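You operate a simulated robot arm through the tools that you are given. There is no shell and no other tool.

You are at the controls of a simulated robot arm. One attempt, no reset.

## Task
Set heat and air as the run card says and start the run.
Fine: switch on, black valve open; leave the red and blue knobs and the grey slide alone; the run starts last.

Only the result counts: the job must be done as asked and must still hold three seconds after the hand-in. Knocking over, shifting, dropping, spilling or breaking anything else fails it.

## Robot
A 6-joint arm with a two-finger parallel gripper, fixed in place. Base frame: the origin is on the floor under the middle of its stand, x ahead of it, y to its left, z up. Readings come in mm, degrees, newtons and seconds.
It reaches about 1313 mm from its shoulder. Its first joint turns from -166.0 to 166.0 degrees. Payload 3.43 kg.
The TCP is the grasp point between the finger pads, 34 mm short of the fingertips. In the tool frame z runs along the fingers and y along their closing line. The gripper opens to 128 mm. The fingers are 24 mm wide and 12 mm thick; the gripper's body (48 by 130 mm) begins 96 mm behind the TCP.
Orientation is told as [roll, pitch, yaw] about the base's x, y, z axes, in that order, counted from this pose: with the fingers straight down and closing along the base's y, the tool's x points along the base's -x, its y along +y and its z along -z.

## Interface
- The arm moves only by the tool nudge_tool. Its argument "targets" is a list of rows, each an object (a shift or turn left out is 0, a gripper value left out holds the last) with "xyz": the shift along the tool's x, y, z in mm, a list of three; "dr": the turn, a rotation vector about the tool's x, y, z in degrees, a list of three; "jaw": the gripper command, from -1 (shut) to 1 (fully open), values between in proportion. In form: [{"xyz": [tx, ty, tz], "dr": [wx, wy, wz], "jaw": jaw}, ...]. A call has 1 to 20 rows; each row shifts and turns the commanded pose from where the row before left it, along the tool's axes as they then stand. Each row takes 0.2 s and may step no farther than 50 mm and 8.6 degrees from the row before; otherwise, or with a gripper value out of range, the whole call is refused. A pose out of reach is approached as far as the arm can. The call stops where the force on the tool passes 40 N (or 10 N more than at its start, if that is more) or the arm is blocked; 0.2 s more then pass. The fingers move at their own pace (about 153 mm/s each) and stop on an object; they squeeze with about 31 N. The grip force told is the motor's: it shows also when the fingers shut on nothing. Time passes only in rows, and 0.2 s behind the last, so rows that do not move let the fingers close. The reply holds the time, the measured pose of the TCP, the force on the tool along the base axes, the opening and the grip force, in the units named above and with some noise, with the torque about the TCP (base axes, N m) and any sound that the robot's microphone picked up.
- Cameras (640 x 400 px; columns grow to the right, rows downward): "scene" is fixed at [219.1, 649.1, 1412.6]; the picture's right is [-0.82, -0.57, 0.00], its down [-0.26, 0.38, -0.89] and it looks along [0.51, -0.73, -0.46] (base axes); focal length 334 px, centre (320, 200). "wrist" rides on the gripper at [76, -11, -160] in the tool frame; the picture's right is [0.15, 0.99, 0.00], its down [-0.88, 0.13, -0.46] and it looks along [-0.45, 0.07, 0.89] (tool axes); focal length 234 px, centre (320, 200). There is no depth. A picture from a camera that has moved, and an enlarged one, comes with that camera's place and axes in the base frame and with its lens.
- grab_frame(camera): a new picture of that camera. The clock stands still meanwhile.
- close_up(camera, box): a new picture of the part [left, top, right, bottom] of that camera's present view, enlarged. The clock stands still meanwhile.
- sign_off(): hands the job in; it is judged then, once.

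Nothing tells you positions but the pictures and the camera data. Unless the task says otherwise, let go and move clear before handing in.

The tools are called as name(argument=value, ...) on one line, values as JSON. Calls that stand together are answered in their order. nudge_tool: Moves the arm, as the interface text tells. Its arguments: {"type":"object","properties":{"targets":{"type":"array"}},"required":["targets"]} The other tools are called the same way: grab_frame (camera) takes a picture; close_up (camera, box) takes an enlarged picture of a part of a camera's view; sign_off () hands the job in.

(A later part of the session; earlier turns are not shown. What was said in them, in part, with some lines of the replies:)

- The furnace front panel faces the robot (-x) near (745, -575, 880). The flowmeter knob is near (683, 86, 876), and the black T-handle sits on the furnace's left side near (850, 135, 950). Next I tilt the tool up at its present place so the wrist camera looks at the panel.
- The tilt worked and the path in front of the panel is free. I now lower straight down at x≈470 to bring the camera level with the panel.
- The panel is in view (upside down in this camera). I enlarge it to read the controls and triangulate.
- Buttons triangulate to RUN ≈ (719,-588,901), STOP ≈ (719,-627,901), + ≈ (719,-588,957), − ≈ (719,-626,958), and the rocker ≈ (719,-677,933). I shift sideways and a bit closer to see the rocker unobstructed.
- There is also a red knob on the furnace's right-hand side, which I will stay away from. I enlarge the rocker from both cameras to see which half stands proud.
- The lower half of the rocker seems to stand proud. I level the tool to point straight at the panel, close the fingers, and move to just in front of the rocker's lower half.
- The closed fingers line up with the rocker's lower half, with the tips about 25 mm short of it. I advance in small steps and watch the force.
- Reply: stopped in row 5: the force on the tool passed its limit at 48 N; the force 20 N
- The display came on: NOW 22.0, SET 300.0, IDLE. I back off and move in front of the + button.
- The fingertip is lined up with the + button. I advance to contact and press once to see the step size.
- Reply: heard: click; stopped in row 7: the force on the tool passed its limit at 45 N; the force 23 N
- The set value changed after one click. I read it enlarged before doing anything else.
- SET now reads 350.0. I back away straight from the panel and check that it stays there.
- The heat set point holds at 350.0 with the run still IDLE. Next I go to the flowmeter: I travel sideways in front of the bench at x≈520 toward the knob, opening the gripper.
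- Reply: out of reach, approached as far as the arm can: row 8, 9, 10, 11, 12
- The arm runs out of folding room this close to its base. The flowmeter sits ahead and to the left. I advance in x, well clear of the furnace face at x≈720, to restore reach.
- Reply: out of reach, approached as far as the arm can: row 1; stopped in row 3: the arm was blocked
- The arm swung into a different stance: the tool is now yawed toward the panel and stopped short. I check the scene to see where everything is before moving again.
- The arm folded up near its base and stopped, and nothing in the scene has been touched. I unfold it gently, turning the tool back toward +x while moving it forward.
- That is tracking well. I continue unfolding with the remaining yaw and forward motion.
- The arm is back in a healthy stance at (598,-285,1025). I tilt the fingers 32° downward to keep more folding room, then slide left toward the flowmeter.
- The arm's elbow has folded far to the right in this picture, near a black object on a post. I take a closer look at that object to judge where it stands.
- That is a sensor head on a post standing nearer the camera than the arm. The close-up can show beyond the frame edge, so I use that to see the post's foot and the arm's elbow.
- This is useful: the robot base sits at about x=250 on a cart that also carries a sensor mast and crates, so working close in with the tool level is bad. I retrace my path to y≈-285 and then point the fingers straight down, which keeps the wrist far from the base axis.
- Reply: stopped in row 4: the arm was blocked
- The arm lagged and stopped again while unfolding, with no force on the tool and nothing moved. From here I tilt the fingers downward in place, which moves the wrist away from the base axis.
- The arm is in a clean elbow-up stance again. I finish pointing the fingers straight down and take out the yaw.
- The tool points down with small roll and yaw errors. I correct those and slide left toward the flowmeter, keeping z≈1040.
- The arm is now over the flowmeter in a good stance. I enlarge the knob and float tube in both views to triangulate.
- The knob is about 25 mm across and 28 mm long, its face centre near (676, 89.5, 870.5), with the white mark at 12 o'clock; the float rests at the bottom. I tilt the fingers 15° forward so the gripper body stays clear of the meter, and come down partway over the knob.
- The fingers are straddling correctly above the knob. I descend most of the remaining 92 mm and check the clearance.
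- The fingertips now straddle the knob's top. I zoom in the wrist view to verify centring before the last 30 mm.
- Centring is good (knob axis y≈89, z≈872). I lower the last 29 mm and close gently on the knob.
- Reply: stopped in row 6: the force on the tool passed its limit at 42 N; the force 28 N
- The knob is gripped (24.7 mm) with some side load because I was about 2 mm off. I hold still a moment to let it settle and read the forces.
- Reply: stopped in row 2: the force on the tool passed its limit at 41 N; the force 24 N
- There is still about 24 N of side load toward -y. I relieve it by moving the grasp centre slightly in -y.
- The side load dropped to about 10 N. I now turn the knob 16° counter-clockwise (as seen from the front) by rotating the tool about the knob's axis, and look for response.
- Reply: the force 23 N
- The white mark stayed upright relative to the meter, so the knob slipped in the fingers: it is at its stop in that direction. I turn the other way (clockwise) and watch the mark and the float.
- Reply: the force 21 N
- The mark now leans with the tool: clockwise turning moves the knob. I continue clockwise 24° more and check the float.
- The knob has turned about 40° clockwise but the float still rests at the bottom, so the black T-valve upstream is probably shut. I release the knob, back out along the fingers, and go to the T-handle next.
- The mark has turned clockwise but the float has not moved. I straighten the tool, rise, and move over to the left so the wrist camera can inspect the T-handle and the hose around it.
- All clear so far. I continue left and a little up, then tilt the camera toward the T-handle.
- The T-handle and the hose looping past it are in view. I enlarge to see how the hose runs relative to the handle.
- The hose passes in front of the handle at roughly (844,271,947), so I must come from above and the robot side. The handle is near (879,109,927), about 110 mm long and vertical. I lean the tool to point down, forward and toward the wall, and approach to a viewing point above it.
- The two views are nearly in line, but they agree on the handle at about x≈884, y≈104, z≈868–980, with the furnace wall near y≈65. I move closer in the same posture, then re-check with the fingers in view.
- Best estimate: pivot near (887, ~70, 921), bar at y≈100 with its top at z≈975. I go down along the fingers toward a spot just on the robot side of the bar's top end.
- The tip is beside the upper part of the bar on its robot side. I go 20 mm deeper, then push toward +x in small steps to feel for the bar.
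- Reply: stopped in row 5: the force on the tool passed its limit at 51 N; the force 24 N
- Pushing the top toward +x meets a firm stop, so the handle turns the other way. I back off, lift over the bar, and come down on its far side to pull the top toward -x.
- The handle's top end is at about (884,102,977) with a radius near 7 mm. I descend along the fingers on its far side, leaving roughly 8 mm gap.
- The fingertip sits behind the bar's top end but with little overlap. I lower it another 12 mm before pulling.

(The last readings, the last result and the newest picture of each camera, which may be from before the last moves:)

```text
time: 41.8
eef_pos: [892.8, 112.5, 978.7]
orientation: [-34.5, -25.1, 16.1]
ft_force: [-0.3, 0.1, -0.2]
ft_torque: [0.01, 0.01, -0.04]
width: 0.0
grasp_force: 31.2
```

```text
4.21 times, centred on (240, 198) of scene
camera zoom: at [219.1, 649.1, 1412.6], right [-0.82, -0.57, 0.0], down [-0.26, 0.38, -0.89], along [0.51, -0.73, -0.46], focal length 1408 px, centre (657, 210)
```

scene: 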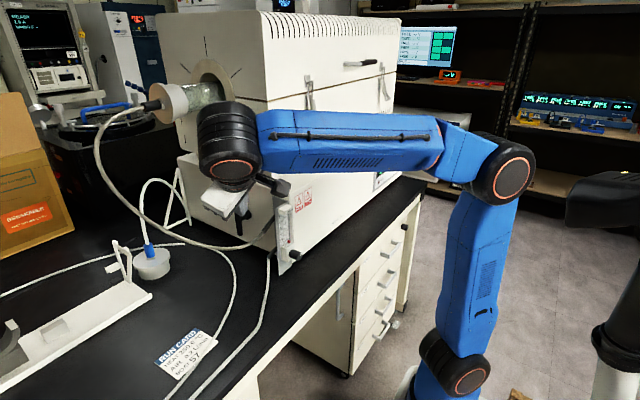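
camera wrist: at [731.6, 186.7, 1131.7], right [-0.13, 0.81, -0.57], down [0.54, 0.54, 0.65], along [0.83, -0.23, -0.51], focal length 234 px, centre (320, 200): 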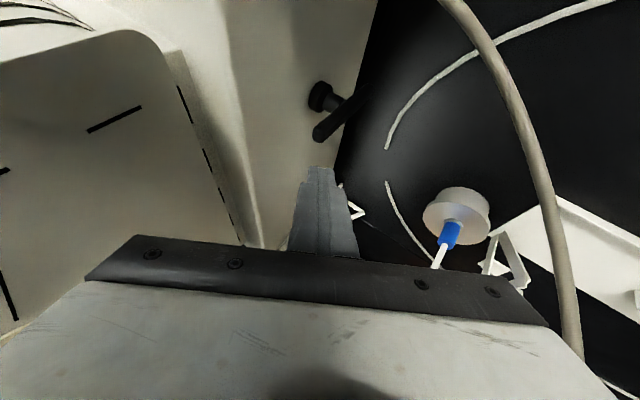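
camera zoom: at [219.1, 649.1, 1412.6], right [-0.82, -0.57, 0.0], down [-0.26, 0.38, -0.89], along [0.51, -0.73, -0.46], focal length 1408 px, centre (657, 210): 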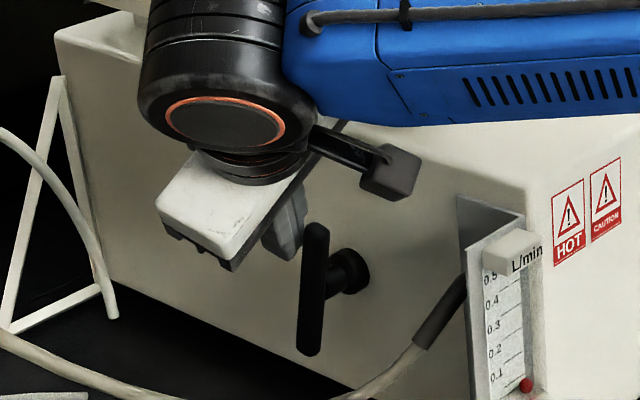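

The handle is now rotating freely with its top coming toward the robot. I keep pulling along -x.

nudge_tool(targets=[{"xyz": [4.33, 0, -2.5]}, {"xyz": [4.33, 0, -2.5]}, {"xyz": [4.33, 0, -2.5]}, {"xyz": [4.33, 0, -2.5]}, {"xyz": [4.33, 0, -2.5]}, {"xyz": [4.33, 0, -2.5]}])

close_up(camera="wrist", box=[270, 50, 390, 180])

close_up(camera="scene", box=[205, 150, 275, 245])

```text
time: 43.2
eef_pos: [864.4, 113.0, 978.2]
orientation: [-34.5, -25.0, 16.1]
ft_force: [0.3, -0.4, 1.1]
ft_torque: [-0.06, -0.08, 0.0]
width: 0.0
grasp_force: 31.4
```

```text
3.08 times, centred on (330, 115) of wrist
camera zoom: at [719.3, 156.6, 1073.2], right [-0.13, 0.81, -0.57], down [0.54, 0.54, 0.65], along [0.83, -0.23, -0.51], focal length 720 px, centre (289, 462)
```

zoom: 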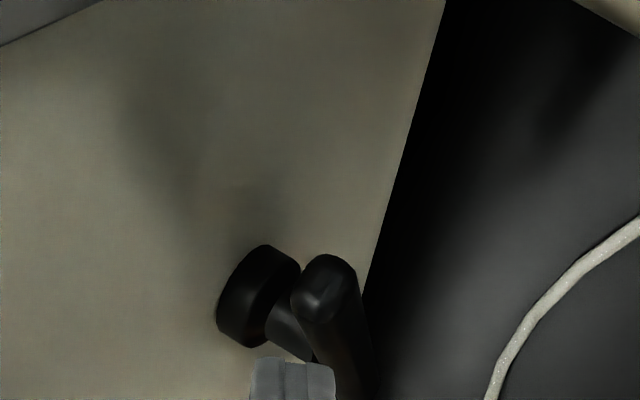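

```text
4.21 times, centred on (240, 198) of scene
camera zoom: at [219.1, 649.1, 1412.6], right [-0.82, -0.57, 0.0], down [-0.26, 0.38, -0.89], along [0.51, -0.73, -0.46], focal length 1408 px, centre (657, 210)
```

zoom: 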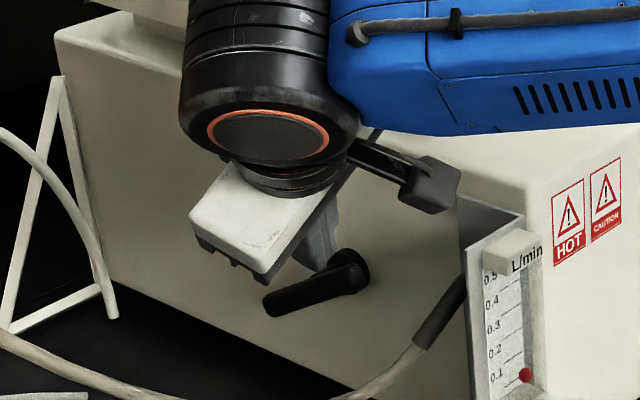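

The handle is about 57° round and the float has begun to rise, so this is the supply valve opening. I follow the arc further, pressing down as well, until it meets its stop.

nudge_tool(targets=[{"xyz": [4.76, 0.51, -1.76]}, {"xyz": [4.76, 0.51, -1.76]}, {"xyz": [4.75, 1.54, 0.23]}, {"xyz": [4.75, 1.54, 0.23]}])

close_up(camera="wrist", box=[270, 50, 390, 180])

close_up(camera="scene", box=[205, 150, 275, 245])

```text
time: 44.2
eef_pos: [845.8, 113.9, 969.1]
orientation: [-34.5, -25.1, 16.2]
ft_force: [2.5, 0.0, 1.9]
ft_torque: [-0.06, 0.0, 0.01]
width: 0.0
grasp_force: 30.6
```

```text
3.08 times, centred on (330, 115) of wrist
camera zoom: at [701.0, 157.4, 1063.9], right [-0.13, 0.81, -0.57], down [0.54, 0.54, 0.65], along [0.83, -0.23, -0.51], focal length 720 px, centre (289, 462)
```

zoom: 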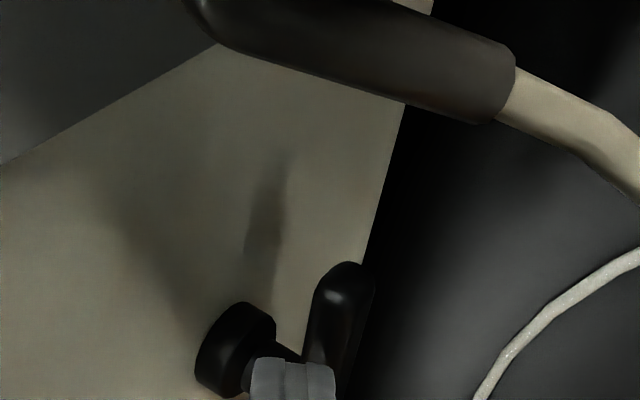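

```text
4.21 times, centred on (240, 198) of scene
camera zoom: at [219.1, 649.1, 1412.6], right [-0.82, -0.57, 0.0], down [-0.26, 0.38, -0.89], along [0.51, -0.73, -0.46], focal length 1408 px, centre (657, 210)
```

zoom: 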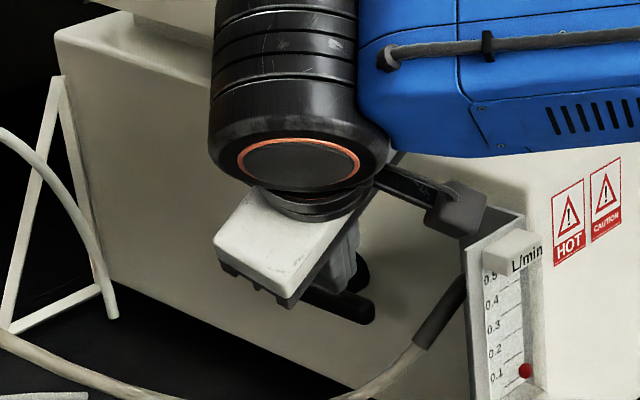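

The handle is at about 88°, nearly level along the bench, and the float has lifted a bit more. I press down a few millimetres more to find the end stop.

nudge_tool(targets=[{"xyz": [1.3, 1.5, 2.2]}, {"xyz": [0.9, 1.0, 1.5]}, {"xyz": [0.9, 1.0, 1.5]}])

close_up(camera="scene", box=[205, 150, 275, 245])

```text
time: 44.9
eef_pos: [843.7, 112.8, 969.5]
orientation: [-34.4, -25.7, 16.4]
ft_force: [-6.6, 3.0, 14.2]
ft_torque: [-0.07, 0.15, -0.05]
width: 0.2
grasp_force: 31.5
stopped in row 3: the force on the tool passed its limit at 43 N (the readings are from after the stop); the commanded pose is now the measured one
```

```text
4.21 times, centred on (240, 198) of scene
camera zoom: at [219.1, 649.1, 1412.6], right [-0.82, -0.57, 0.0], down [-0.26, 0.38, -0.89], along [0.51, -0.73, -0.46], focal length 1408 px, centre (657, 210)
```

zoom: 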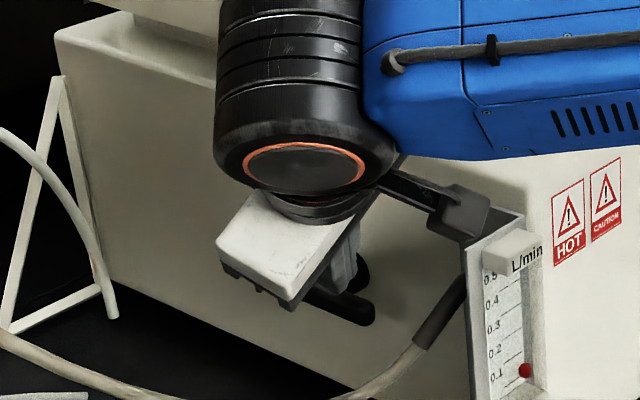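

The stop is reached with the handle level, so the black valve is open. I retract upward along the fingers and read the flowmeter.

nudge_tool(targets=[{"xyz": [0, 0, -10]}, {"xyz": [0, 0, -35]}, {"xyz": [0, 0, -40]}, {"xyz": [0, 0, -40]}, {"xyz": [10, 20, -30]}])

close_up(camera="scene", box=[205, 150, 275, 245])

close_up(camera="scene", box=[270, 200, 306, 272])

grab_frame(camera="wrist")

```text
time: 46.1
eef_pos: [757.5, 193.5, 1069.1]
orientation: [-34.6, -25.4, 16.3]
ft_force: [-0.4, -0.5, -0.7]
ft_torque: [-0.03, -0.02, -0.03]
width: 0.0
grasp_force: 31.4
```

```text
4.21 times, centred on (240, 198) of scene
camera zoom: at [219.1, 649.1, 1412.6], right [-0.82, -0.57, 0.0], down [-0.26, 0.38, -0.89], along [0.51, -0.73, -0.46], focal length 1408 px, centre (657, 210)
```

zoom: 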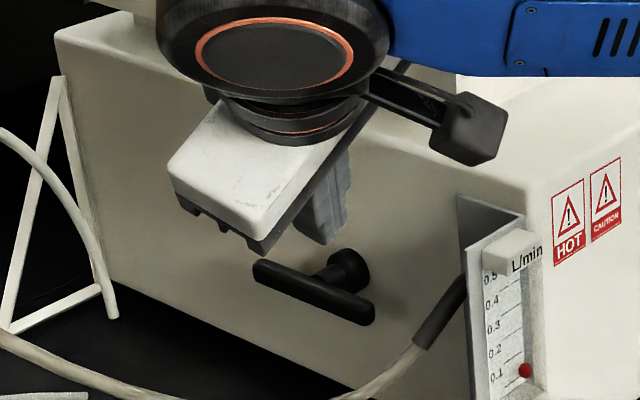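

```text
5.56 times, centred on (288, 236) of scene
camera zoom: at [219.1, 649.1, 1412.6], right [-0.82, -0.57, 0.0], down [-0.26, 0.38, -0.89], along [0.51, -0.73, -0.46], focal length 1858 px, centre (498, 0)
```

zoom: 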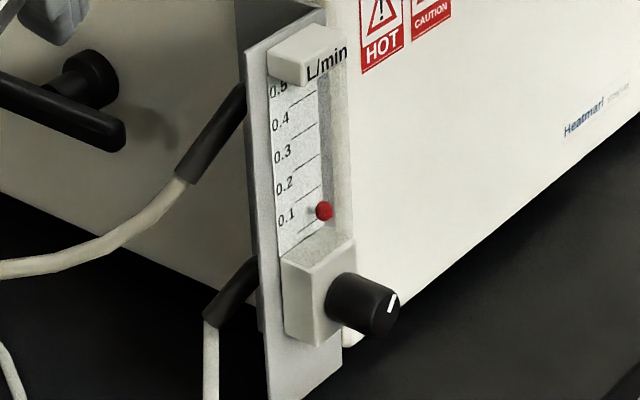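

```text
taken
camera wrist: at [613.1, 237.4, 1162.1], right [-0.12, 0.81, -0.57], down [0.54, 0.54, 0.65], along [0.83, -0.22, -0.5], focal length 234 px, centre (320, 200)
```

wrist: 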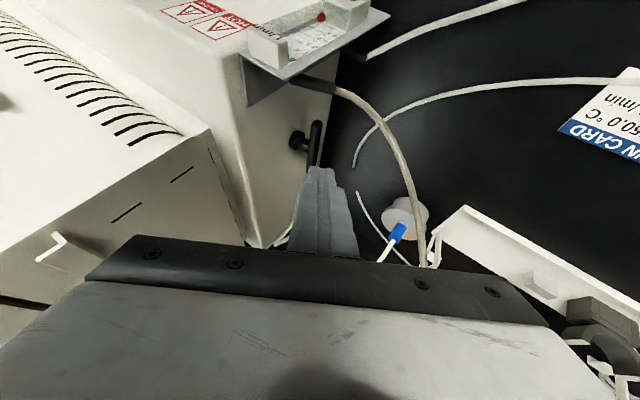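

The black valve is open and the float has risen to a low value. I zoom further to read it against the scale.

close_up(camera="scene", box=[282, 208, 306, 250])

close_up(camera="wrist", box=[240, 0, 400, 80])

```text
9.52 times, centred on (294, 229) of scene
camera zoom: at [219.1, 649.1, 1412.6], right [-0.82, -0.57, 0.0], down [-0.26, 0.38, -0.89], along [0.51, -0.73, -0.46], focal length 3185 px, centre (568, -76)
```

zoom: 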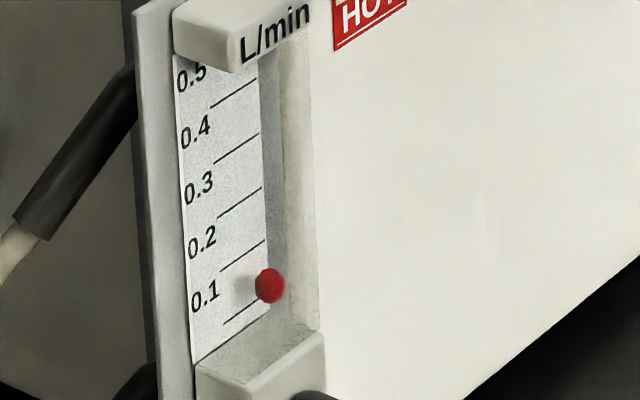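

```text
4.00 times, centred on (320, 40) of wrist
camera zoom: at [613.1, 237.4, 1162.1], right [-0.12, 0.81, -0.57], down [0.54, 0.54, 0.65], along [0.83, -0.22, -0.5], focal length 937 px, centre (320, 840)
```

zoom: 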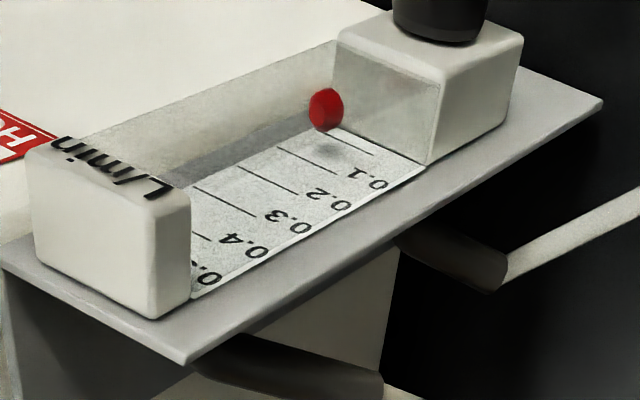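

Comparing the float with its rest position and the tick spacing, the flow is about 0.06 L/min at roughly 40° of knob turn. I need about 90° more clockwise. I go back to the knob with the gripper leaned to the left, so it can sweep right.

nudge_tool(targets=[{"xyz": [33.8, 0, -19.5], "jaw": -0.25}, {"xyz": [33.8, 0, -19.5]}, {"xyz": [33.8, 0, -19.5]}, {"dr": [0, 7.5, 0]}, {"dr": [0, 7.5, 0]}, {"dr": [4.4, 0, -1.18]}, {"dr": [4.4, 0, -1.18]}])

grab_frame(camera="wrist")

grab_frame(camera="scene")

```text
time: 47.7
eef_pos: [641.8, 194.6, 1068.9]
orientation: [-40.9, -11.4, 9.5]
ft_force: [-0.6, 0.9, 0.7]
ft_torque: [0.03, -0.02, 0.0]
width: 47.9
grasp_force: 0.0
```

```text
taken
camera wrist: at [528.4, 275.6, 1180.1], right [-0.14, 0.74, -0.66], down [0.73, 0.53, 0.43], along [0.66, -0.43, -0.61], focal length 234 px, centre (320, 200)
```

wrist: 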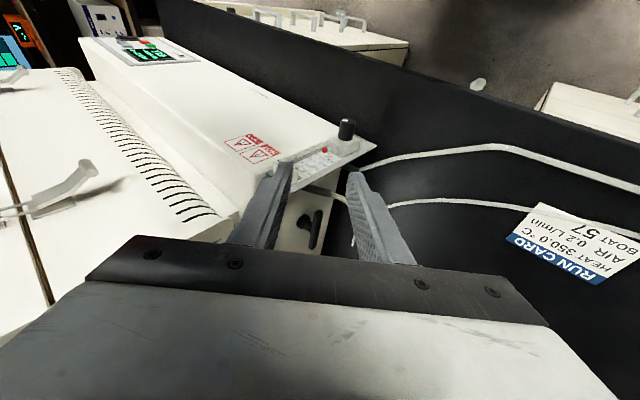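

```text
taken
```

scene: 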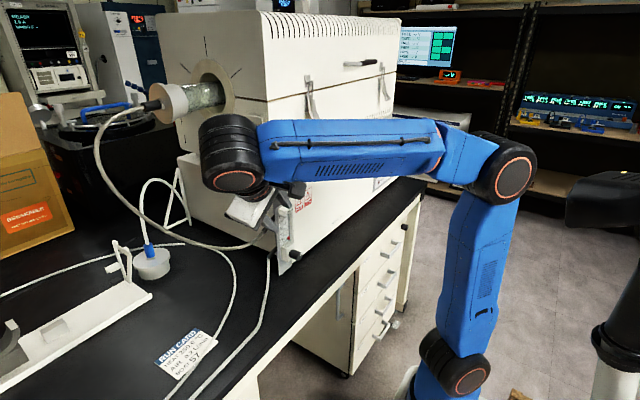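

Posture is as intended and clear. I move to the pre-grasp point about 100 mm from the knob along the finger direction.

nudge_tool(targets=[{"xyz": [4.5, 11.3, 30.7]}, {"xyz": [4.5, 11.3, 30.7]}, {"xyz": [4.5, 11.3, 30.7]}, {"xyz": [4.5, 11.3, 30.7]}, {"xyz": [0, 0, 30]}])

close_up(camera="wrist", box=[220, 100, 420, 240])

close_up(camera="scene", box=[225, 160, 325, 290])

```text
time: 48.9
eef_pos: [665.6, 134.4, 922.2]
orientation: [-40.9, -11.5, 9.6]
ft_force: [-0.7, 0.1, 0.5]
ft_torque: [-0.02, 0.01, -0.01]
width: 47.7
grasp_force: 0.1
```

```text
2.86 times, centred on (320, 170) of wrist
camera zoom: at [551.2, 213.2, 1033.9], right [-0.14, 0.74, -0.66], down [0.73, 0.53, 0.43], along [0.66, -0.43, -0.61], focal length 669 px, centre (320, 286)
```

zoom: 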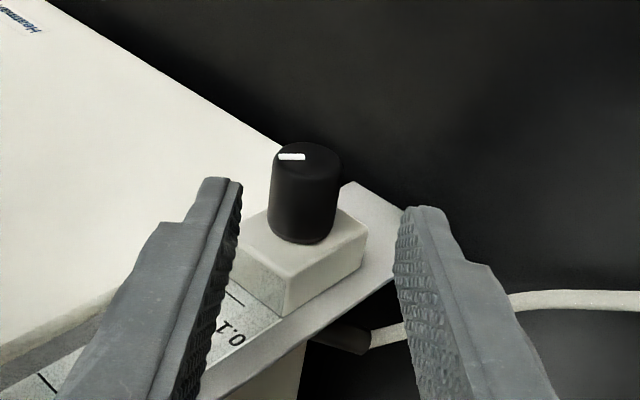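

```text
3.08 times, centred on (275, 225) of scene
camera zoom: at [219.1, 649.1, 1412.6], right [-0.82, -0.57, 0.0], down [-0.26, 0.38, -0.89], along [0.51, -0.73, -0.46], focal length 1029 px, centre (458, 123)
```

zoom: 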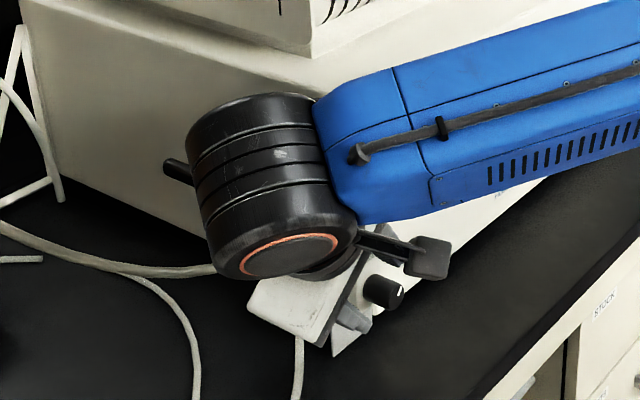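

The knob is about 5 mm off-centre toward the left finger. I correct sideways while advancing 40 mm and check again.

nudge_tool(targets=[{"xyz": [1, -5.2, 20]}, {"xyz": [0.5, 0, 22]}])

close_up(camera="wrist", box=[220, 100, 420, 240])

```text
time: 49.5
eef_pos: [675.2, 103.4, 894.6]
orientation: [-40.8, -11.5, 9.6]
ft_force: [-0.2, -0.1, -0.3]
ft_torque: [0.01, -0.01, -0.01]
width: 48.2
grasp_force: 0.0
```

```text
2.86 times, centred on (320, 170) of wrist
camera zoom: at [560.4, 182.9, 1005.7], right [-0.14, 0.74, -0.66], down [0.73, 0.53, 0.43], along [0.66, -0.43, -0.61], focal length 669 px, centre (320, 286)
```

zoom: 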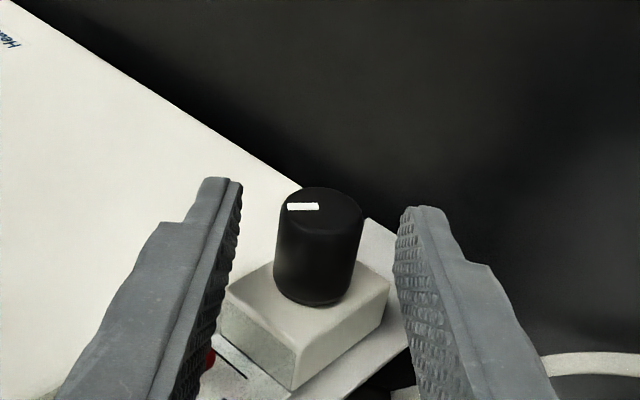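

Centred now (knob axis about y=86, z=873). I advance the last 28 mm and close on the knob.

nudge_tool(targets=[{"xyz": [0, 0.3, 15]}, {"xyz": [0, 0.3, 13.4]}, {}, {"jaw": -1}, {"jaw": -1}, {"jaw": -1}])

close_up(camera="wrist", box=[220, 100, 420, 240])

```text
time: 50.9
eef_pos: [682.1, 85.6, 873.0]
orientation: [-40.8, -11.5, 9.6]
ft_force: [2.9, -10.3, 7.0]
ft_torque: [0.03, -0.33, 0.46]
width: 24.6
grasp_force: 45.3
```

```text
2.86 times, centred on (320, 170) of wrist
camera zoom: at [568.1, 165.3, 984.5], right [-0.14, 0.74, -0.66], down [0.73, 0.53, 0.43], along [0.66, -0.43, -0.61], focal length 669 px, centre (320, 286)
```

zoom: 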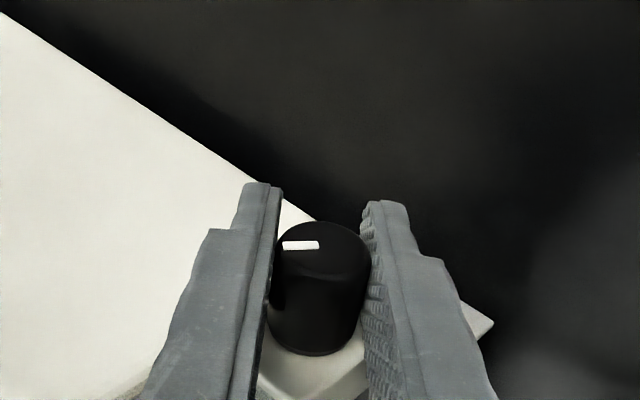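

The knob is held with little side load. I turn clockwise 40° first and look at the float.

nudge_tool(targets=[{"dr": [-3.86, 0, 1.04]}, {"dr": [-3.86, 0, 1.04]}, {"dr": [-3.86, 0, 1.04]}, {"dr": [-3.86, 0, 1.04]}, {"dr": [-3.86, 0, 1.04]}, {"dr": [-3.86, 0, 1.04]}, {"dr": [-3.86, 0, 1.04]}, {"dr": [-3.86, 0, 1.04]}, {"dr": [-3.86, 0, 1.04]}, {"dr": [-3.86, 0, 1.04]}])

close_up(camera="wrist", box=[220, 100, 420, 240])

close_up(camera="scene", box=[282, 208, 306, 250])

```text
time: 53.1
eef_pos: [681.7, 86.1, 872.3]
orientation: [0.2, -15.1, -0.2]
ft_force: [19.0, 7.7, 4.9]
ft_torque: [0.04, 0.05, -0.04]
width: 24.5
grasp_force: 45.0
```

```text
2.86 times, centred on (320, 170) of wrist
camera zoom: at [567.7, 77.8, 1008.0], right [-0.14, 0.99, -0.03], down [0.73, 0.13, 0.67], along [0.67, 0.07, -0.74], focal length 669 px, centre (320, 286)
```

zoom: 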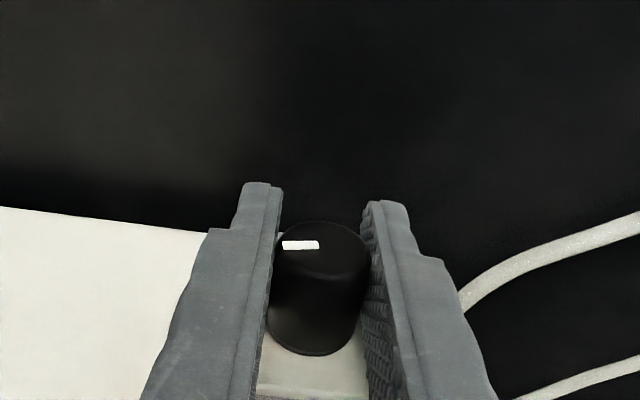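

```text
9.52 times, centred on (294, 229) of scene
camera zoom: at [219.1, 649.1, 1412.6], right [-0.82, -0.57, 0.0], down [-0.26, 0.38, -0.89], along [0.51, -0.73, -0.46], focal length 3185 px, centre (568, -76)
```

zoom: 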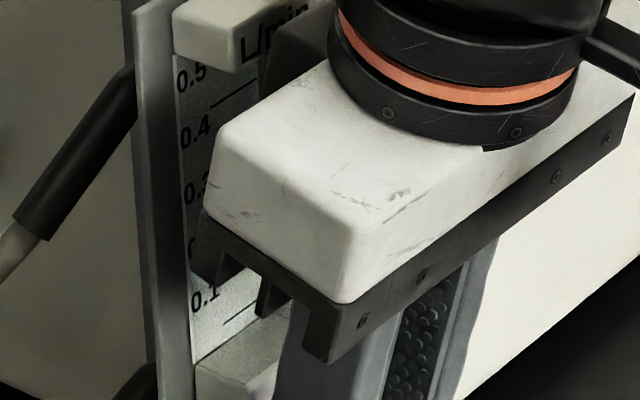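

The knob follows the grip (about 80° now), but the gripper hides the scale. I turn 24° more, which also swings the gripper out of the line of sight.

nudge_tool(targets=[{"dr": [-3.86, 0, 1.04]}, {"dr": [-3.86, 0, 1.04]}, {"dr": [-3.86, 0, 1.04]}, {"dr": [-3.86, 0, 1.04]}, {"dr": [-3.86, 0, 1.04]}, {"dr": [-3.86, 0, 1.04]}])

close_up(camera="scene", box=[282, 208, 306, 250])

```text
time: 54.0
eef_pos: [681.2, 89.2, 872.6]
orientation: [13.8, -14.5, -3.8]
ft_force: [10.6, 15.9, -5.8]
ft_torque: [-0.02, -0.07, -0.1]
width: 24.5
grasp_force: 44.6
stopped in row 4: the force on the tool passed its limit at 43 N (the readings are from after the stop); the commanded pose is now the measured one
```

```text
9.52 times, centred on (294, 229) of scene
camera zoom: at [219.1, 649.1, 1412.6], right [-0.82, -0.57, 0.0], down [-0.26, 0.38, -0.89], along [0.51, -0.73, -0.46], focal length 3185 px, centre (568, -76)
```

zoom: 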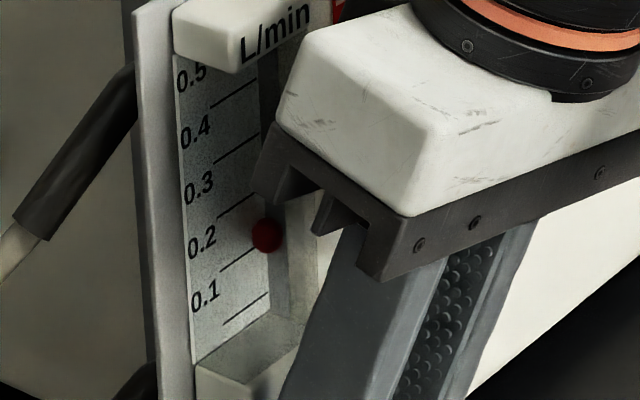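

The float is now at about 0.155 L/min, and the turn stopped because of side load from a small misalignment. I relieve the load slightly, then turn about 24° more.

nudge_tool(targets=[{"xyz": [-0.97, 1.2, 0.26]}, {}])

```text
time: 54.6
eef_pos: [681.5, 88.4, 871.5]
orientation: [13.6, -14.5, -3.7]
ft_force: [-3.7, 1.6, -15.8]
ft_torque: [0.04, -1.18, 0.08]
width: 24.4
grasp_force: 44.7
```

nudge_tool(targets=[{"xyz": [0, 0, 0.8]}, {"dr": [-2.9, 0, 0.78]}, {"dr": [-2.9, 0, 0.78]}, {"dr": [-2.9, 0, 0.78]}, {"dr": [-2.9, 0, 0.78]}])

close_up(camera="scene", box=[282, 208, 306, 250])

```text
time: 55.8
eef_pos: [681.8, 88.1, 872.9]
orientation: [26.3, -13.5, -6.7]
ft_force: [-19.7, 2.9, -3.8]
ft_torque: [-0.01, -0.24, 0.05]
width: 24.6
grasp_force: 44.7
```

```text
9.52 times, centred on (294, 229) of scene
camera zoom: at [219.1, 649.1, 1412.6], right [-0.82, -0.57, 0.0], down [-0.26, 0.38, -0.89], along [0.51, -0.73, -0.46], focal length 3185 px, centre (568, -76)
```

zoom: 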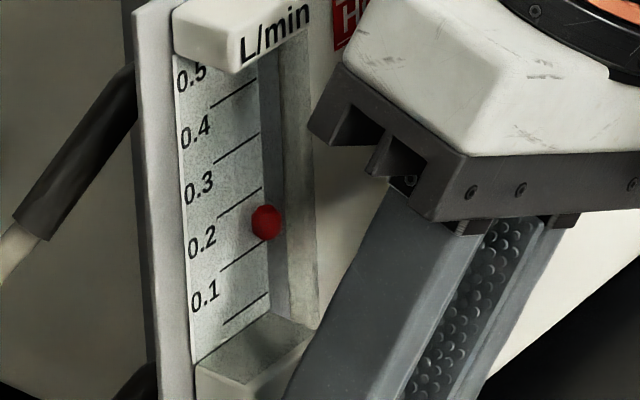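

The float is at about 0.18 L/min (geometry confirms its rest position equals the zero tick). I zoom in more for a precise reading before the last few degrees.

close_up(camera="scene", box=[284, 222, 300, 248])

```text
15.38 times, centred on (292, 235) of scene
camera zoom: at [219.1, 649.1, 1412.6], right [-0.82, -0.57, 0.0], down [-0.26, 0.38, -0.89], along [0.51, -0.73, -0.46], focal length 5145 px, centre (751, -338)
```

zoom: 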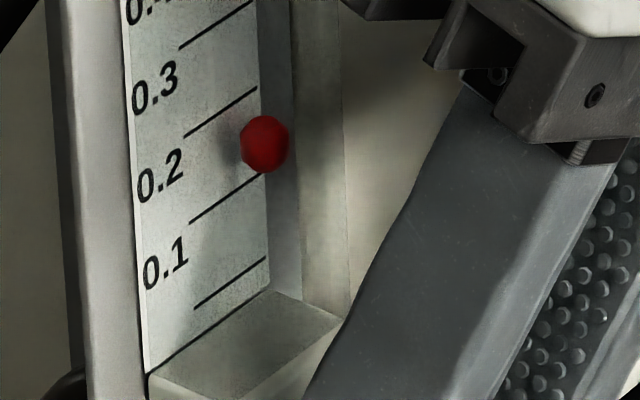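

The precise reading is about 0.185 L/min, and the valve gives roughly 0.0018 L/min per degree. I turn about 8° more.

nudge_tool(targets=[{"xyz": [0.8, 0, -0.2]}, {"dr": [-2.67, 0, 0.72]}, {"dr": [-2.67, 0, 0.72]}, {"dr": [-2.67, 0, 0.72]}, {}, {}])

close_up(camera="scene", box=[284, 222, 300, 248])

```text
time: 57.2
eef_pos: [682.2, 89.3, 873.0]
orientation: [34.7, -12.6, -8.7]
ft_force: [6.7, 10.3, 5.6]
ft_torque: [-0.02, 0.64, 0.55]
width: 24.4
grasp_force: 45.2
```

```text
15.38 times, centred on (292, 235) of scene
camera zoom: at [219.1, 649.1, 1412.6], right [-0.82, -0.57, 0.0], down [-0.26, 0.38, -0.89], along [0.51, -0.73, -0.46], focal length 5145 px, centre (751, -338)
```

zoom: 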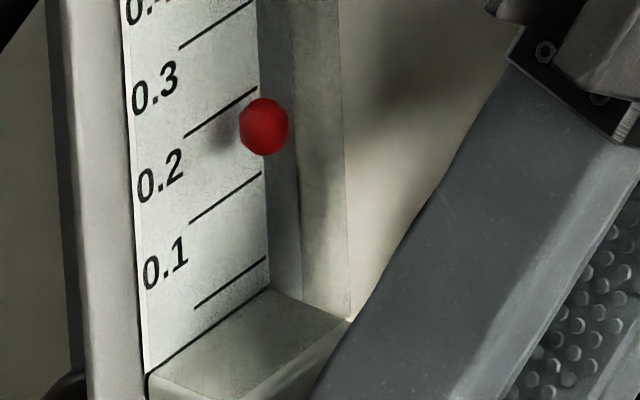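

The float now reads about 0.204 L/min. I ease back about 2° and read again.

nudge_tool(targets=[{"dr": [1.93, 0, -0.52]}, {}, {}])

close_up(camera="scene", box=[284, 222, 300, 248])

```text
time: 58.0
eef_pos: [682.1, 89.2, 872.7]
orientation: [32.6, -12.8, -8.3]
ft_force: [6.8, 12.7, 9.7]
ft_torque: [-0.06, -0.31, -0.02]
width: 24.5
grasp_force: 45.1
```

```text
15.38 times, centred on (292, 235) of scene
camera zoom: at [219.1, 649.1, 1412.6], right [-0.82, -0.57, 0.0], down [-0.26, 0.38, -0.89], along [0.51, -0.73, -0.46], focal length 5145 px, centre (751, -338)
```

zoom: 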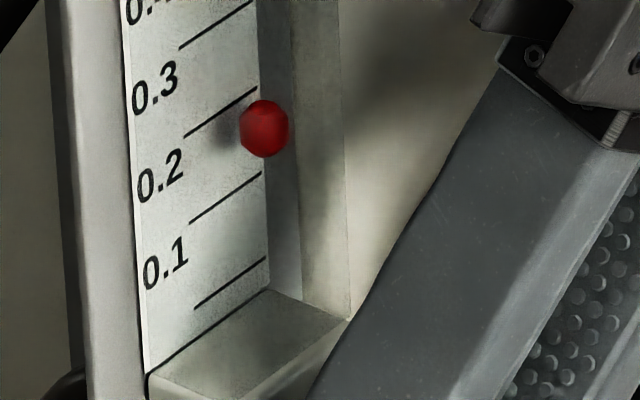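

That is about 0.202 L/min, close enough to confirm after letting go. I open the fingers, back out along them, and read again.

nudge_tool(targets=[{"jaw": -0.25}, {"jaw": -0.25}, {"xyz": [0, 0, -30]}, {"xyz": [0, 0, -40]}, {"xyz": [0, 0, -40]}])

close_up(camera="scene", box=[284, 222, 300, 248])

close_up(camera="scene", box=[270, 200, 306, 272])

grab_frame(camera="scene")

```text
time: 59.2
eef_pos: [653.3, 33.4, 963.0]
orientation: [32.6, -12.7, -8.3]
ft_force: [0.0, -0.5, 0.4]
ft_torque: [0.03, -0.02, -0.02]
width: 48.0
grasp_force: 0.0
```

```text
15.38 times, centred on (292, 235) of scene
camera zoom: at [219.1, 649.1, 1412.6], right [-0.82, -0.57, 0.0], down [-0.26, 0.38, -0.89], along [0.51, -0.73, -0.46], focal length 5145 px, centre (751, -338)
```

zoom: 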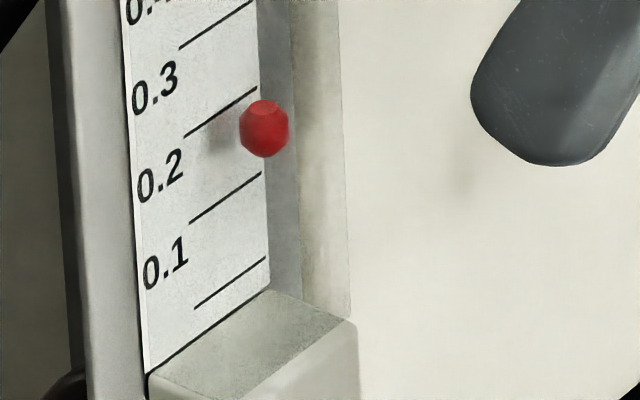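

```text
5.56 times, centred on (288, 236) of scene
camera zoom: at [219.1, 649.1, 1412.6], right [-0.82, -0.57, 0.0], down [-0.26, 0.38, -0.89], along [0.51, -0.73, -0.46], focal length 1858 px, centre (498, 0)
```

zoom: 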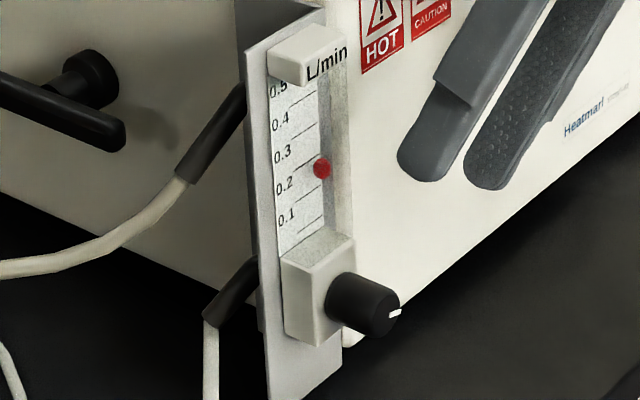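

```text
taken
```

scene: 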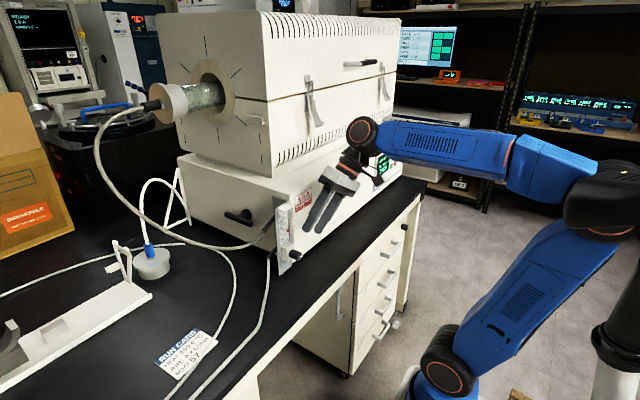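

The float holds near 0.2 after release. I cross-check it from the wrist camera's different angle before moving on.

grab_frame(camera="wrist")

```text
taken
camera wrist: at [540.0, -45.2, 1072.4], right [-0.14, 0.86, 0.49], down [0.73, -0.24, 0.64], along [0.67, 0.45, -0.6], focal length 234 px, centre (320, 200)
```

wrist: 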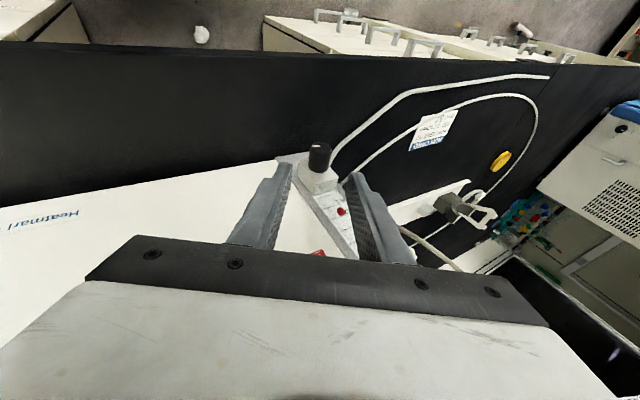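

close_up(camera="wrist", box=[290, 170, 380, 250])

```text
5.00 times, centred on (335, 210) of wrist
camera zoom: at [540.0, -45.2, 1072.4], right [-0.14, 0.86, 0.49], down [0.73, -0.24, 0.64], along [0.67, 0.45, -0.6], focal length 1171 px, centre (245, 150)
```

zoom: 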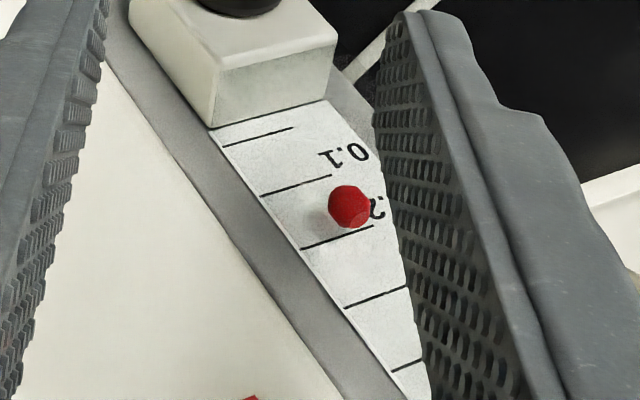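

Two independent views agree on about 0.202 L/min, so heat and air are set. Now I head back for the RUN button: first straighten the tool and rise away from the meter.

nudge_tool(targets=[{"xyz": [0, 0, -35]}, {"dr": [7.8, 0, -2.1]}, {"dr": [7.8, 0, -2.1]}, {"dr": [7.8, 0, -2.1]}, {"dr": [7.8, 0, -2.1]}, {"dr": [0, 7.5, 0], "jaw": -1}, {"dr": [0, 7.5, 0]}, {"xyz": [0, 0, -40]}, {"xyz": [0, 0, -40]}])

grab_frame(camera="scene")

```text
time: 61.2
eef_pos: [644.2, 14.5, 1070.8]
orientation: [-0.6, 0.0, -0.3]
ft_force: [-0.6, -0.3, 1.0]
ft_torque: [-0.02, 0.01, 0.0]
width: 0.0
grasp_force: 30.7
```

```text
taken
```

scene: 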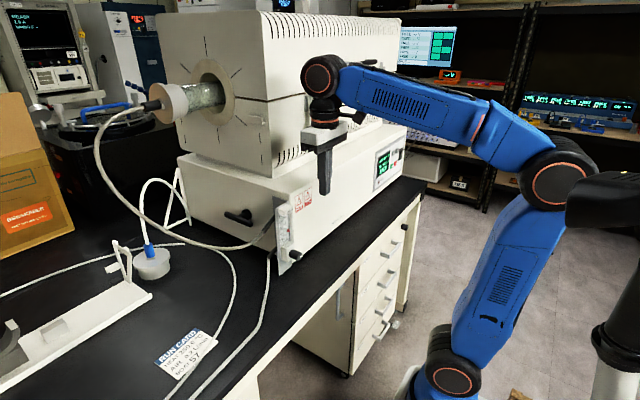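

The tool points straight down again at (644,14,1071). I slide right (toward -y) in front of the furnace, watching the elbow and mast.

nudge_tool(targets=[{"xyz": [5, -42, -8]}, {"xyz": [5, -42, -8]}, {"xyz": [5, -42, -8]}, {"xyz": [5, -42, -8]}])

close_up(camera="scene", box=[638, 0, 640, 400])

```text
time: 62.2
eef_pos: [624.7, -153.0, 1106.6]
orientation: [-0.6, 0.0, -0.2]
ft_force: [0.1, 0.4, -0.6]
ft_torque: [0.0, 0.01, 0.02]
width: 0.0
grasp_force: 31.1
```

```text
1.00 times, centred on (639, 200) of scene (not enlarged: the box is as wide or as high as the picture)
camera zoom: at [219.1, 649.1, 1412.6], right [-0.82, -0.57, 0.0], down [-0.26, 0.38, -0.89], along [0.51, -0.73, -0.46], focal length 334 px, centre (1, 200)
```

zoom: 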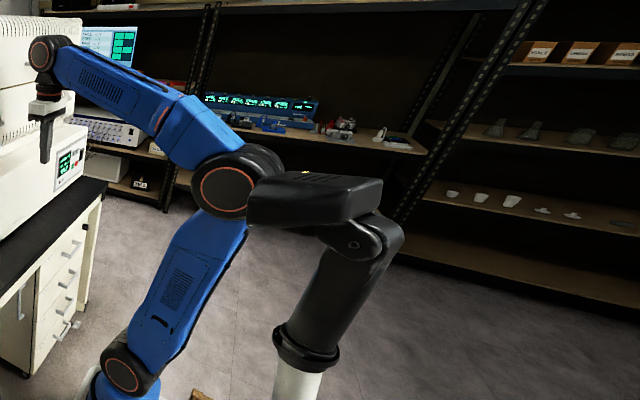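

All clear. I continue right toward the panel.

nudge_tool(targets=[{"xyz": [10, -42, -5]}, {"xyz": [10, -42, -5]}, {"xyz": [10, -42, -5]}, {"xyz": [10, -42, -5]}, {"xyz": [10, -42, -5]}])

close_up(camera="scene", box=[638, 0, 640, 400])

```text
time: 63.4
eef_pos: [571.7, -362.0, 1133.6]
orientation: [-0.6, 0.0, 0.0]
ft_force: [0.3, -0.2, 0.8]
ft_torque: [-0.04, -0.01, 0.04]
width: 0.1
grasp_force: 31.1
```

```text
1.00 times, centred on (639, 200) of scene (not enlarged: the box is as wide or as high as the picture)
camera zoom: at [219.1, 649.1, 1412.6], right [-0.82, -0.57, 0.0], down [-0.26, 0.38, -0.89], along [0.51, -0.73, -0.46], focal length 334 px, centre (1, 200)
```

zoom: 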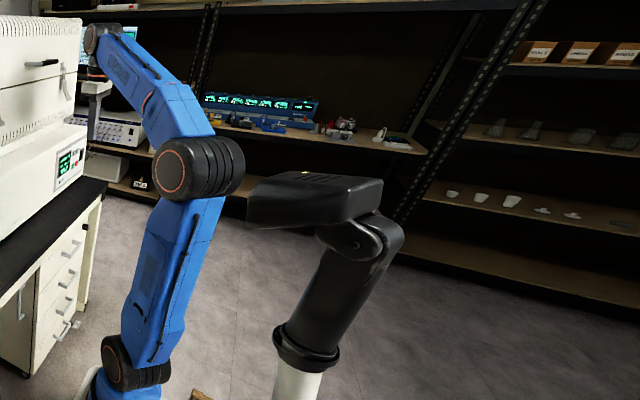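

The arm is in the same stance as at the start. I go on to y≈-575, then tilt the tool toward the panel.

nudge_tool(targets=[{"xyz": [12, -43, 0]}, {"xyz": [12, -43, 0]}, {"xyz": [12, -43, 0]}, {"xyz": [12, -43, 0]}, {"xyz": [12, -43, 0]}])

nudge_tool(targets=[{"dr": [0, -7.5, 0]}, {"dr": [0, -7.5, 0]}, {"dr": [0, -7.5, 0]}, {"dr": [0, -7.5, 0]}, {"dr": [0, -7.5, 0]}, {"dr": [0, -7.5, 0]}, {"dr": [0, -7.5, 0]}, {"dr": [0, -7.5, 0]}])

grab_frame(camera="scene")

```text
time: 64.6
eef_pos: [511.7, -574.1, 1134.3]
orientation: [-0.7, -0.1, 0.0]
ft_force: [-0.4, 0.2, 1.6]
ft_torque: [-0.06, -0.05, 0.01]
width: 0.2
grasp_force: 30.4
```

```text
time: 66.4
eef_pos: [511.6, -575.6, 1132.6]
orientation: [-1.2, -60.2, 0.8]
ft_force: [0.0, 0.4, -0.1]
ft_torque: [-0.04, -0.02, 0.01]
width: 0.0
grasp_force: 31.2
```

```text
taken
```

scene: 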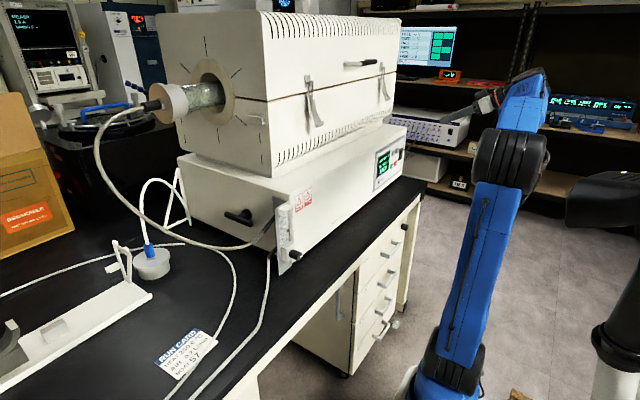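

The tool is tilted toward the panel as before. I lower to RUN height, move forward a bit, and level the fingers.

nudge_tool(targets=[{"xyz": [39.8, 0, 23]}, {"xyz": [39.8, 0, 23]}, {"xyz": [39.8, 0, 23]}, {"xyz": [39.8, 0, 23]}, {"xyz": [39.8, 0, 23]}, {"xyz": [-20, -6.5, 34.6]}, {"xyz": [-20, -6.5, 34.6]}, {"dr": [0, -7.5, 0]}, {"dr": [0, -7.5, 0]}, {"dr": [0, -7.5, 0]}, {"dr": [0, -7.5, 0]}])

grab_frame(camera="wrist")

close_up(camera="scene", box=[350, 120, 450, 190])

```text
time: 68.8
eef_pos: [591.7, -592.5, 903.5]
orientation: [-103.3, -89.4, 103.1]
ft_force: [0.1, -0.5, 0.3]
ft_torque: [-0.02, -0.01, 0.0]
width: 0.0
grasp_force: 31.1
```

```text
taken
camera wrist: at [433.3, -602.4, 829.0], right [0.0, 0.99, -0.16], down [-0.46, 0.14, 0.88], along [0.89, 0.07, 0.45], focal length 234 px, centre (320, 200)
```

wrist: 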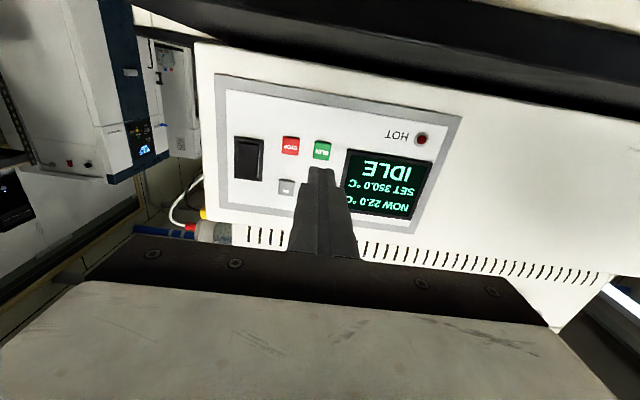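

```text
5.71 times, centred on (400, 155) of scene
camera zoom: at [219.1, 649.1, 1412.6], right [-0.82, -0.57, 0.0], down [-0.26, 0.38, -0.89], along [0.51, -0.73, -0.46], focal length 1911 px, centre (-137, 457)
```

zoom: 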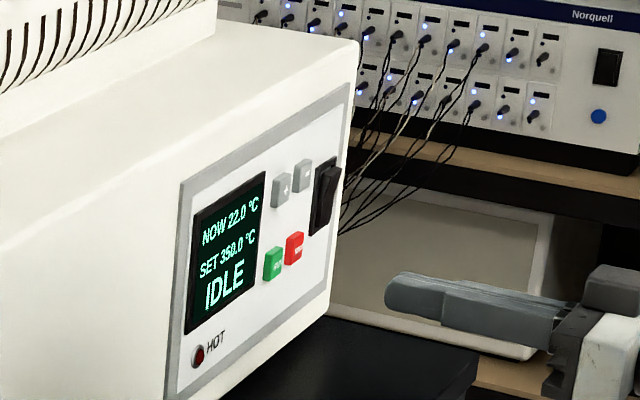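

The fingertip is in line with RUN, with SET 350.0 and IDLE showing. Before the last step I confirm the flow and valve once more.

close_up(camera="scene", box=[284, 222, 300, 248])

close_up(camera="scene", box=[205, 150, 320, 280])

```text
15.38 times, centred on (292, 235) of scene
camera zoom: at [219.1, 649.1, 1412.6], right [-0.82, -0.57, 0.0], down [-0.26, 0.38, -0.89], along [0.51, -0.73, -0.46], focal length 5145 px, centre (751, -338)
```

zoom: 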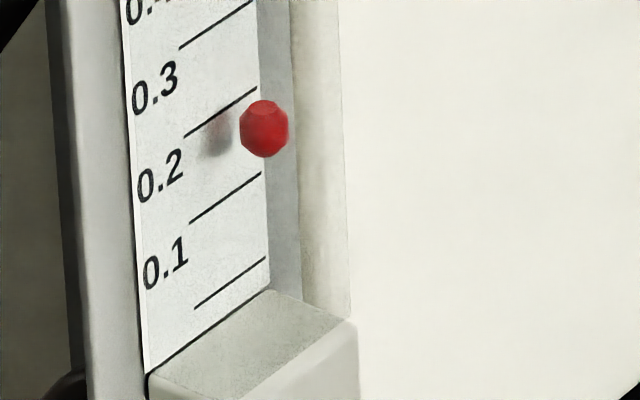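

```text
3.08 times, centred on (262, 215) of scene
camera zoom: at [219.1, 649.1, 1412.6], right [-0.82, -0.57, 0.0], down [-0.26, 0.38, -0.89], along [0.51, -0.73, -0.46], focal length 1029 px, centre (497, 154)
```

zoom: 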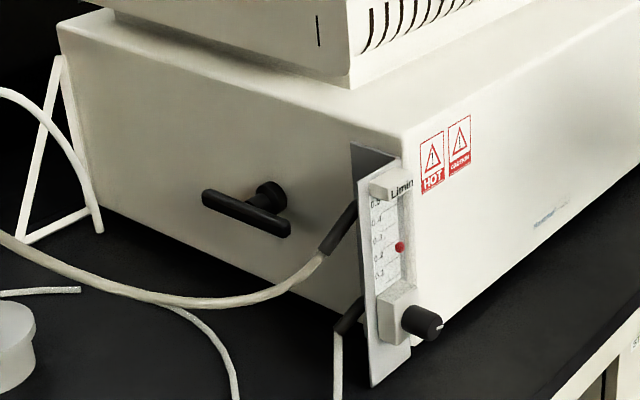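

Flow holds at 0.2 L/min, the black valve is open, and the set point is 350.0. I press RUN.

nudge_tool(targets=[{"xyz": [1, 4, 30]}, {"xyz": [0, 0, 35]}, {"xyz": [0, 0, 18]}, {"xyz": [0, 0, 3]}, {"xyz": [0, 0, 2]}, {"xyz": [0, 0, 2]}, {"xyz": [0, 0, 2]}, {"xyz": [0, 0, 2]}])

grab_frame(camera="wrist")

close_up(camera="scene", box=[380, 150, 400, 178])

```text
time: 70.5
eef_pos: [681.7, -588.6, 905.0]
orientation: [-94.4, -89.4, 94.2]
ft_force: [-23.0, 6.3, 2.8]
ft_torque: [-0.04, 0.01, 0.23]
width: 0.1
grasp_force: 30.8
heard: click
stopped in row 8: the force on the tool passed its limit at 46 N (the readings are from after the stop); the commanded pose is now the measured one
```

```text
taken
camera wrist: at [522.7, -598.1, 829.8], right [0.0, 0.99, -0.16], down [-0.46, 0.14, 0.88], along [0.89, 0.07, 0.45], focal length 234 px, centre (320, 200)
```

wrist: 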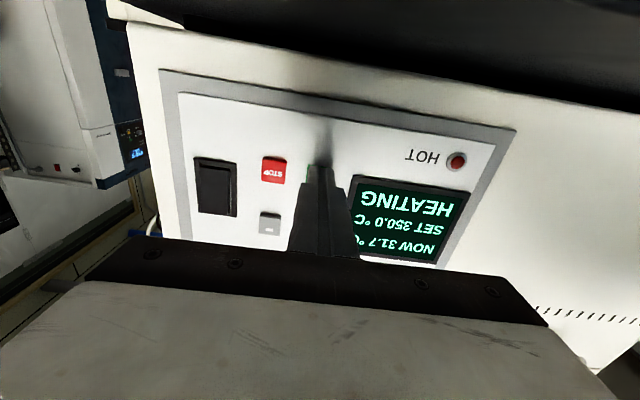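

```text
14.29 times, centred on (390, 164) of scene
camera zoom: at [219.1, 649.1, 1412.6], right [-0.82, -0.57, 0.0], down [-0.26, 0.38, -0.89], along [0.51, -0.73, -0.46], focal length 4778 px, centre (-680, 714)
```

zoom: 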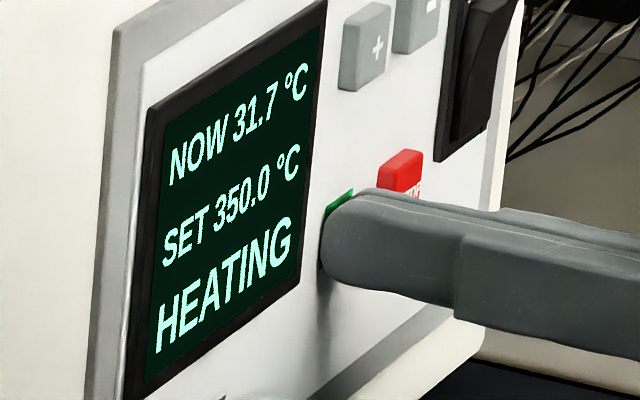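

The run has started: HEATING, SET 350.0, NOW 31.7. I withdraw straight back from the panel and check the final state.

nudge_tool(targets=[{"xyz": [0, 0, -20]}, {"xyz": [0, 0, -35]}, {"xyz": [0, 0, -40]}, {"xyz": [0, 0, -40]}])

grab_frame(camera="scene")

close_up(camera="scene", box=[380, 150, 400, 178])

close_up(camera="scene", box=[284, 222, 300, 248])

```text
time: 71.5
eef_pos: [548.0, -586.3, 903.4]
orientation: [-86.3, -89.4, 86.3]
ft_force: [-0.4, -0.7, 1.0]
ft_torque: [0.01, -0.01, 0.0]
width: 0.0
grasp_force: 30.8
```

```text
taken
```

scene: 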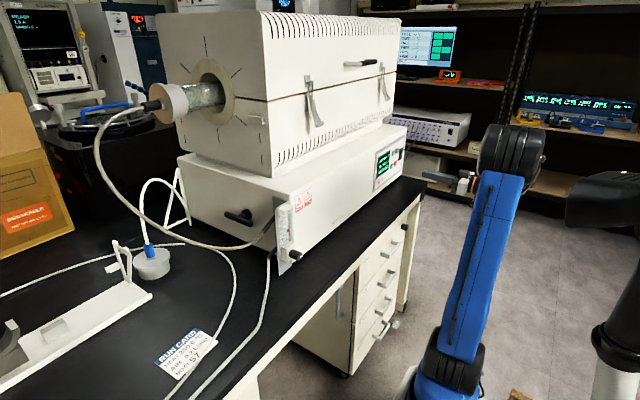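

```text
14.29 times, centred on (390, 164) of scene
camera zoom: at [219.1, 649.1, 1412.6], right [-0.82, -0.57, 0.0], down [-0.26, 0.38, -0.89], along [0.51, -0.73, -0.46], focal length 4778 px, centre (-680, 714)
```

zoom: 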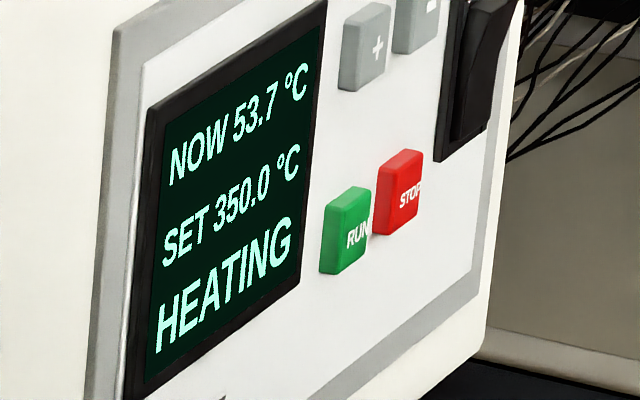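

```text
15.38 times, centred on (292, 235) of scene
camera zoom: at [219.1, 649.1, 1412.6], right [-0.82, -0.57, 0.0], down [-0.26, 0.38, -0.89], along [0.51, -0.73, -0.46], focal length 5145 px, centre (751, -338)
```

zoom: 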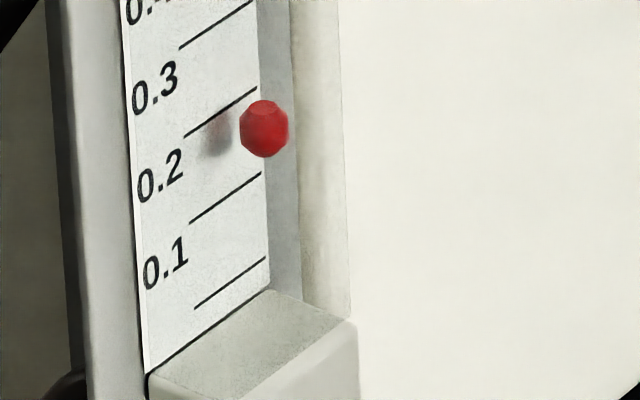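

The furnace is HEATING toward SET 350.0, the float holds at about 0.2 L/min, the black valve is open, and the arm is clear with nothing disturbed. I hand the job in.

sign_off()

```text
The job is handed in.
```

The run is started with heat and air set as the run card says. At hand-in the furnace showed HEATING with SET 350.0 °C, and was at 53.7 °C and climbing. The hand-in gave no verdict.

- **Heat:** I turned the power switch on. The set point came up at 300.0 °C, and one press of + brought it to 350.0 °C.
- **Air:** the black T-handle valve is open and against its stop. I turned the flowmeter knob until the float read about 0.2 L/min. Two camera angles agreed on 0.202–0.203, and the reading held after I let go.
- **Order:** RUN was pressed last, after I rechecked the set point, the flow and the valve.
- **Left alone:** I did not touch the red or blue knobs or the grey slide. The last pictures show nothing knocked over or shifted.

The arm stalled twice while folding close to its base early on. I saw no sign in the pictures or force readings that it touched anything.
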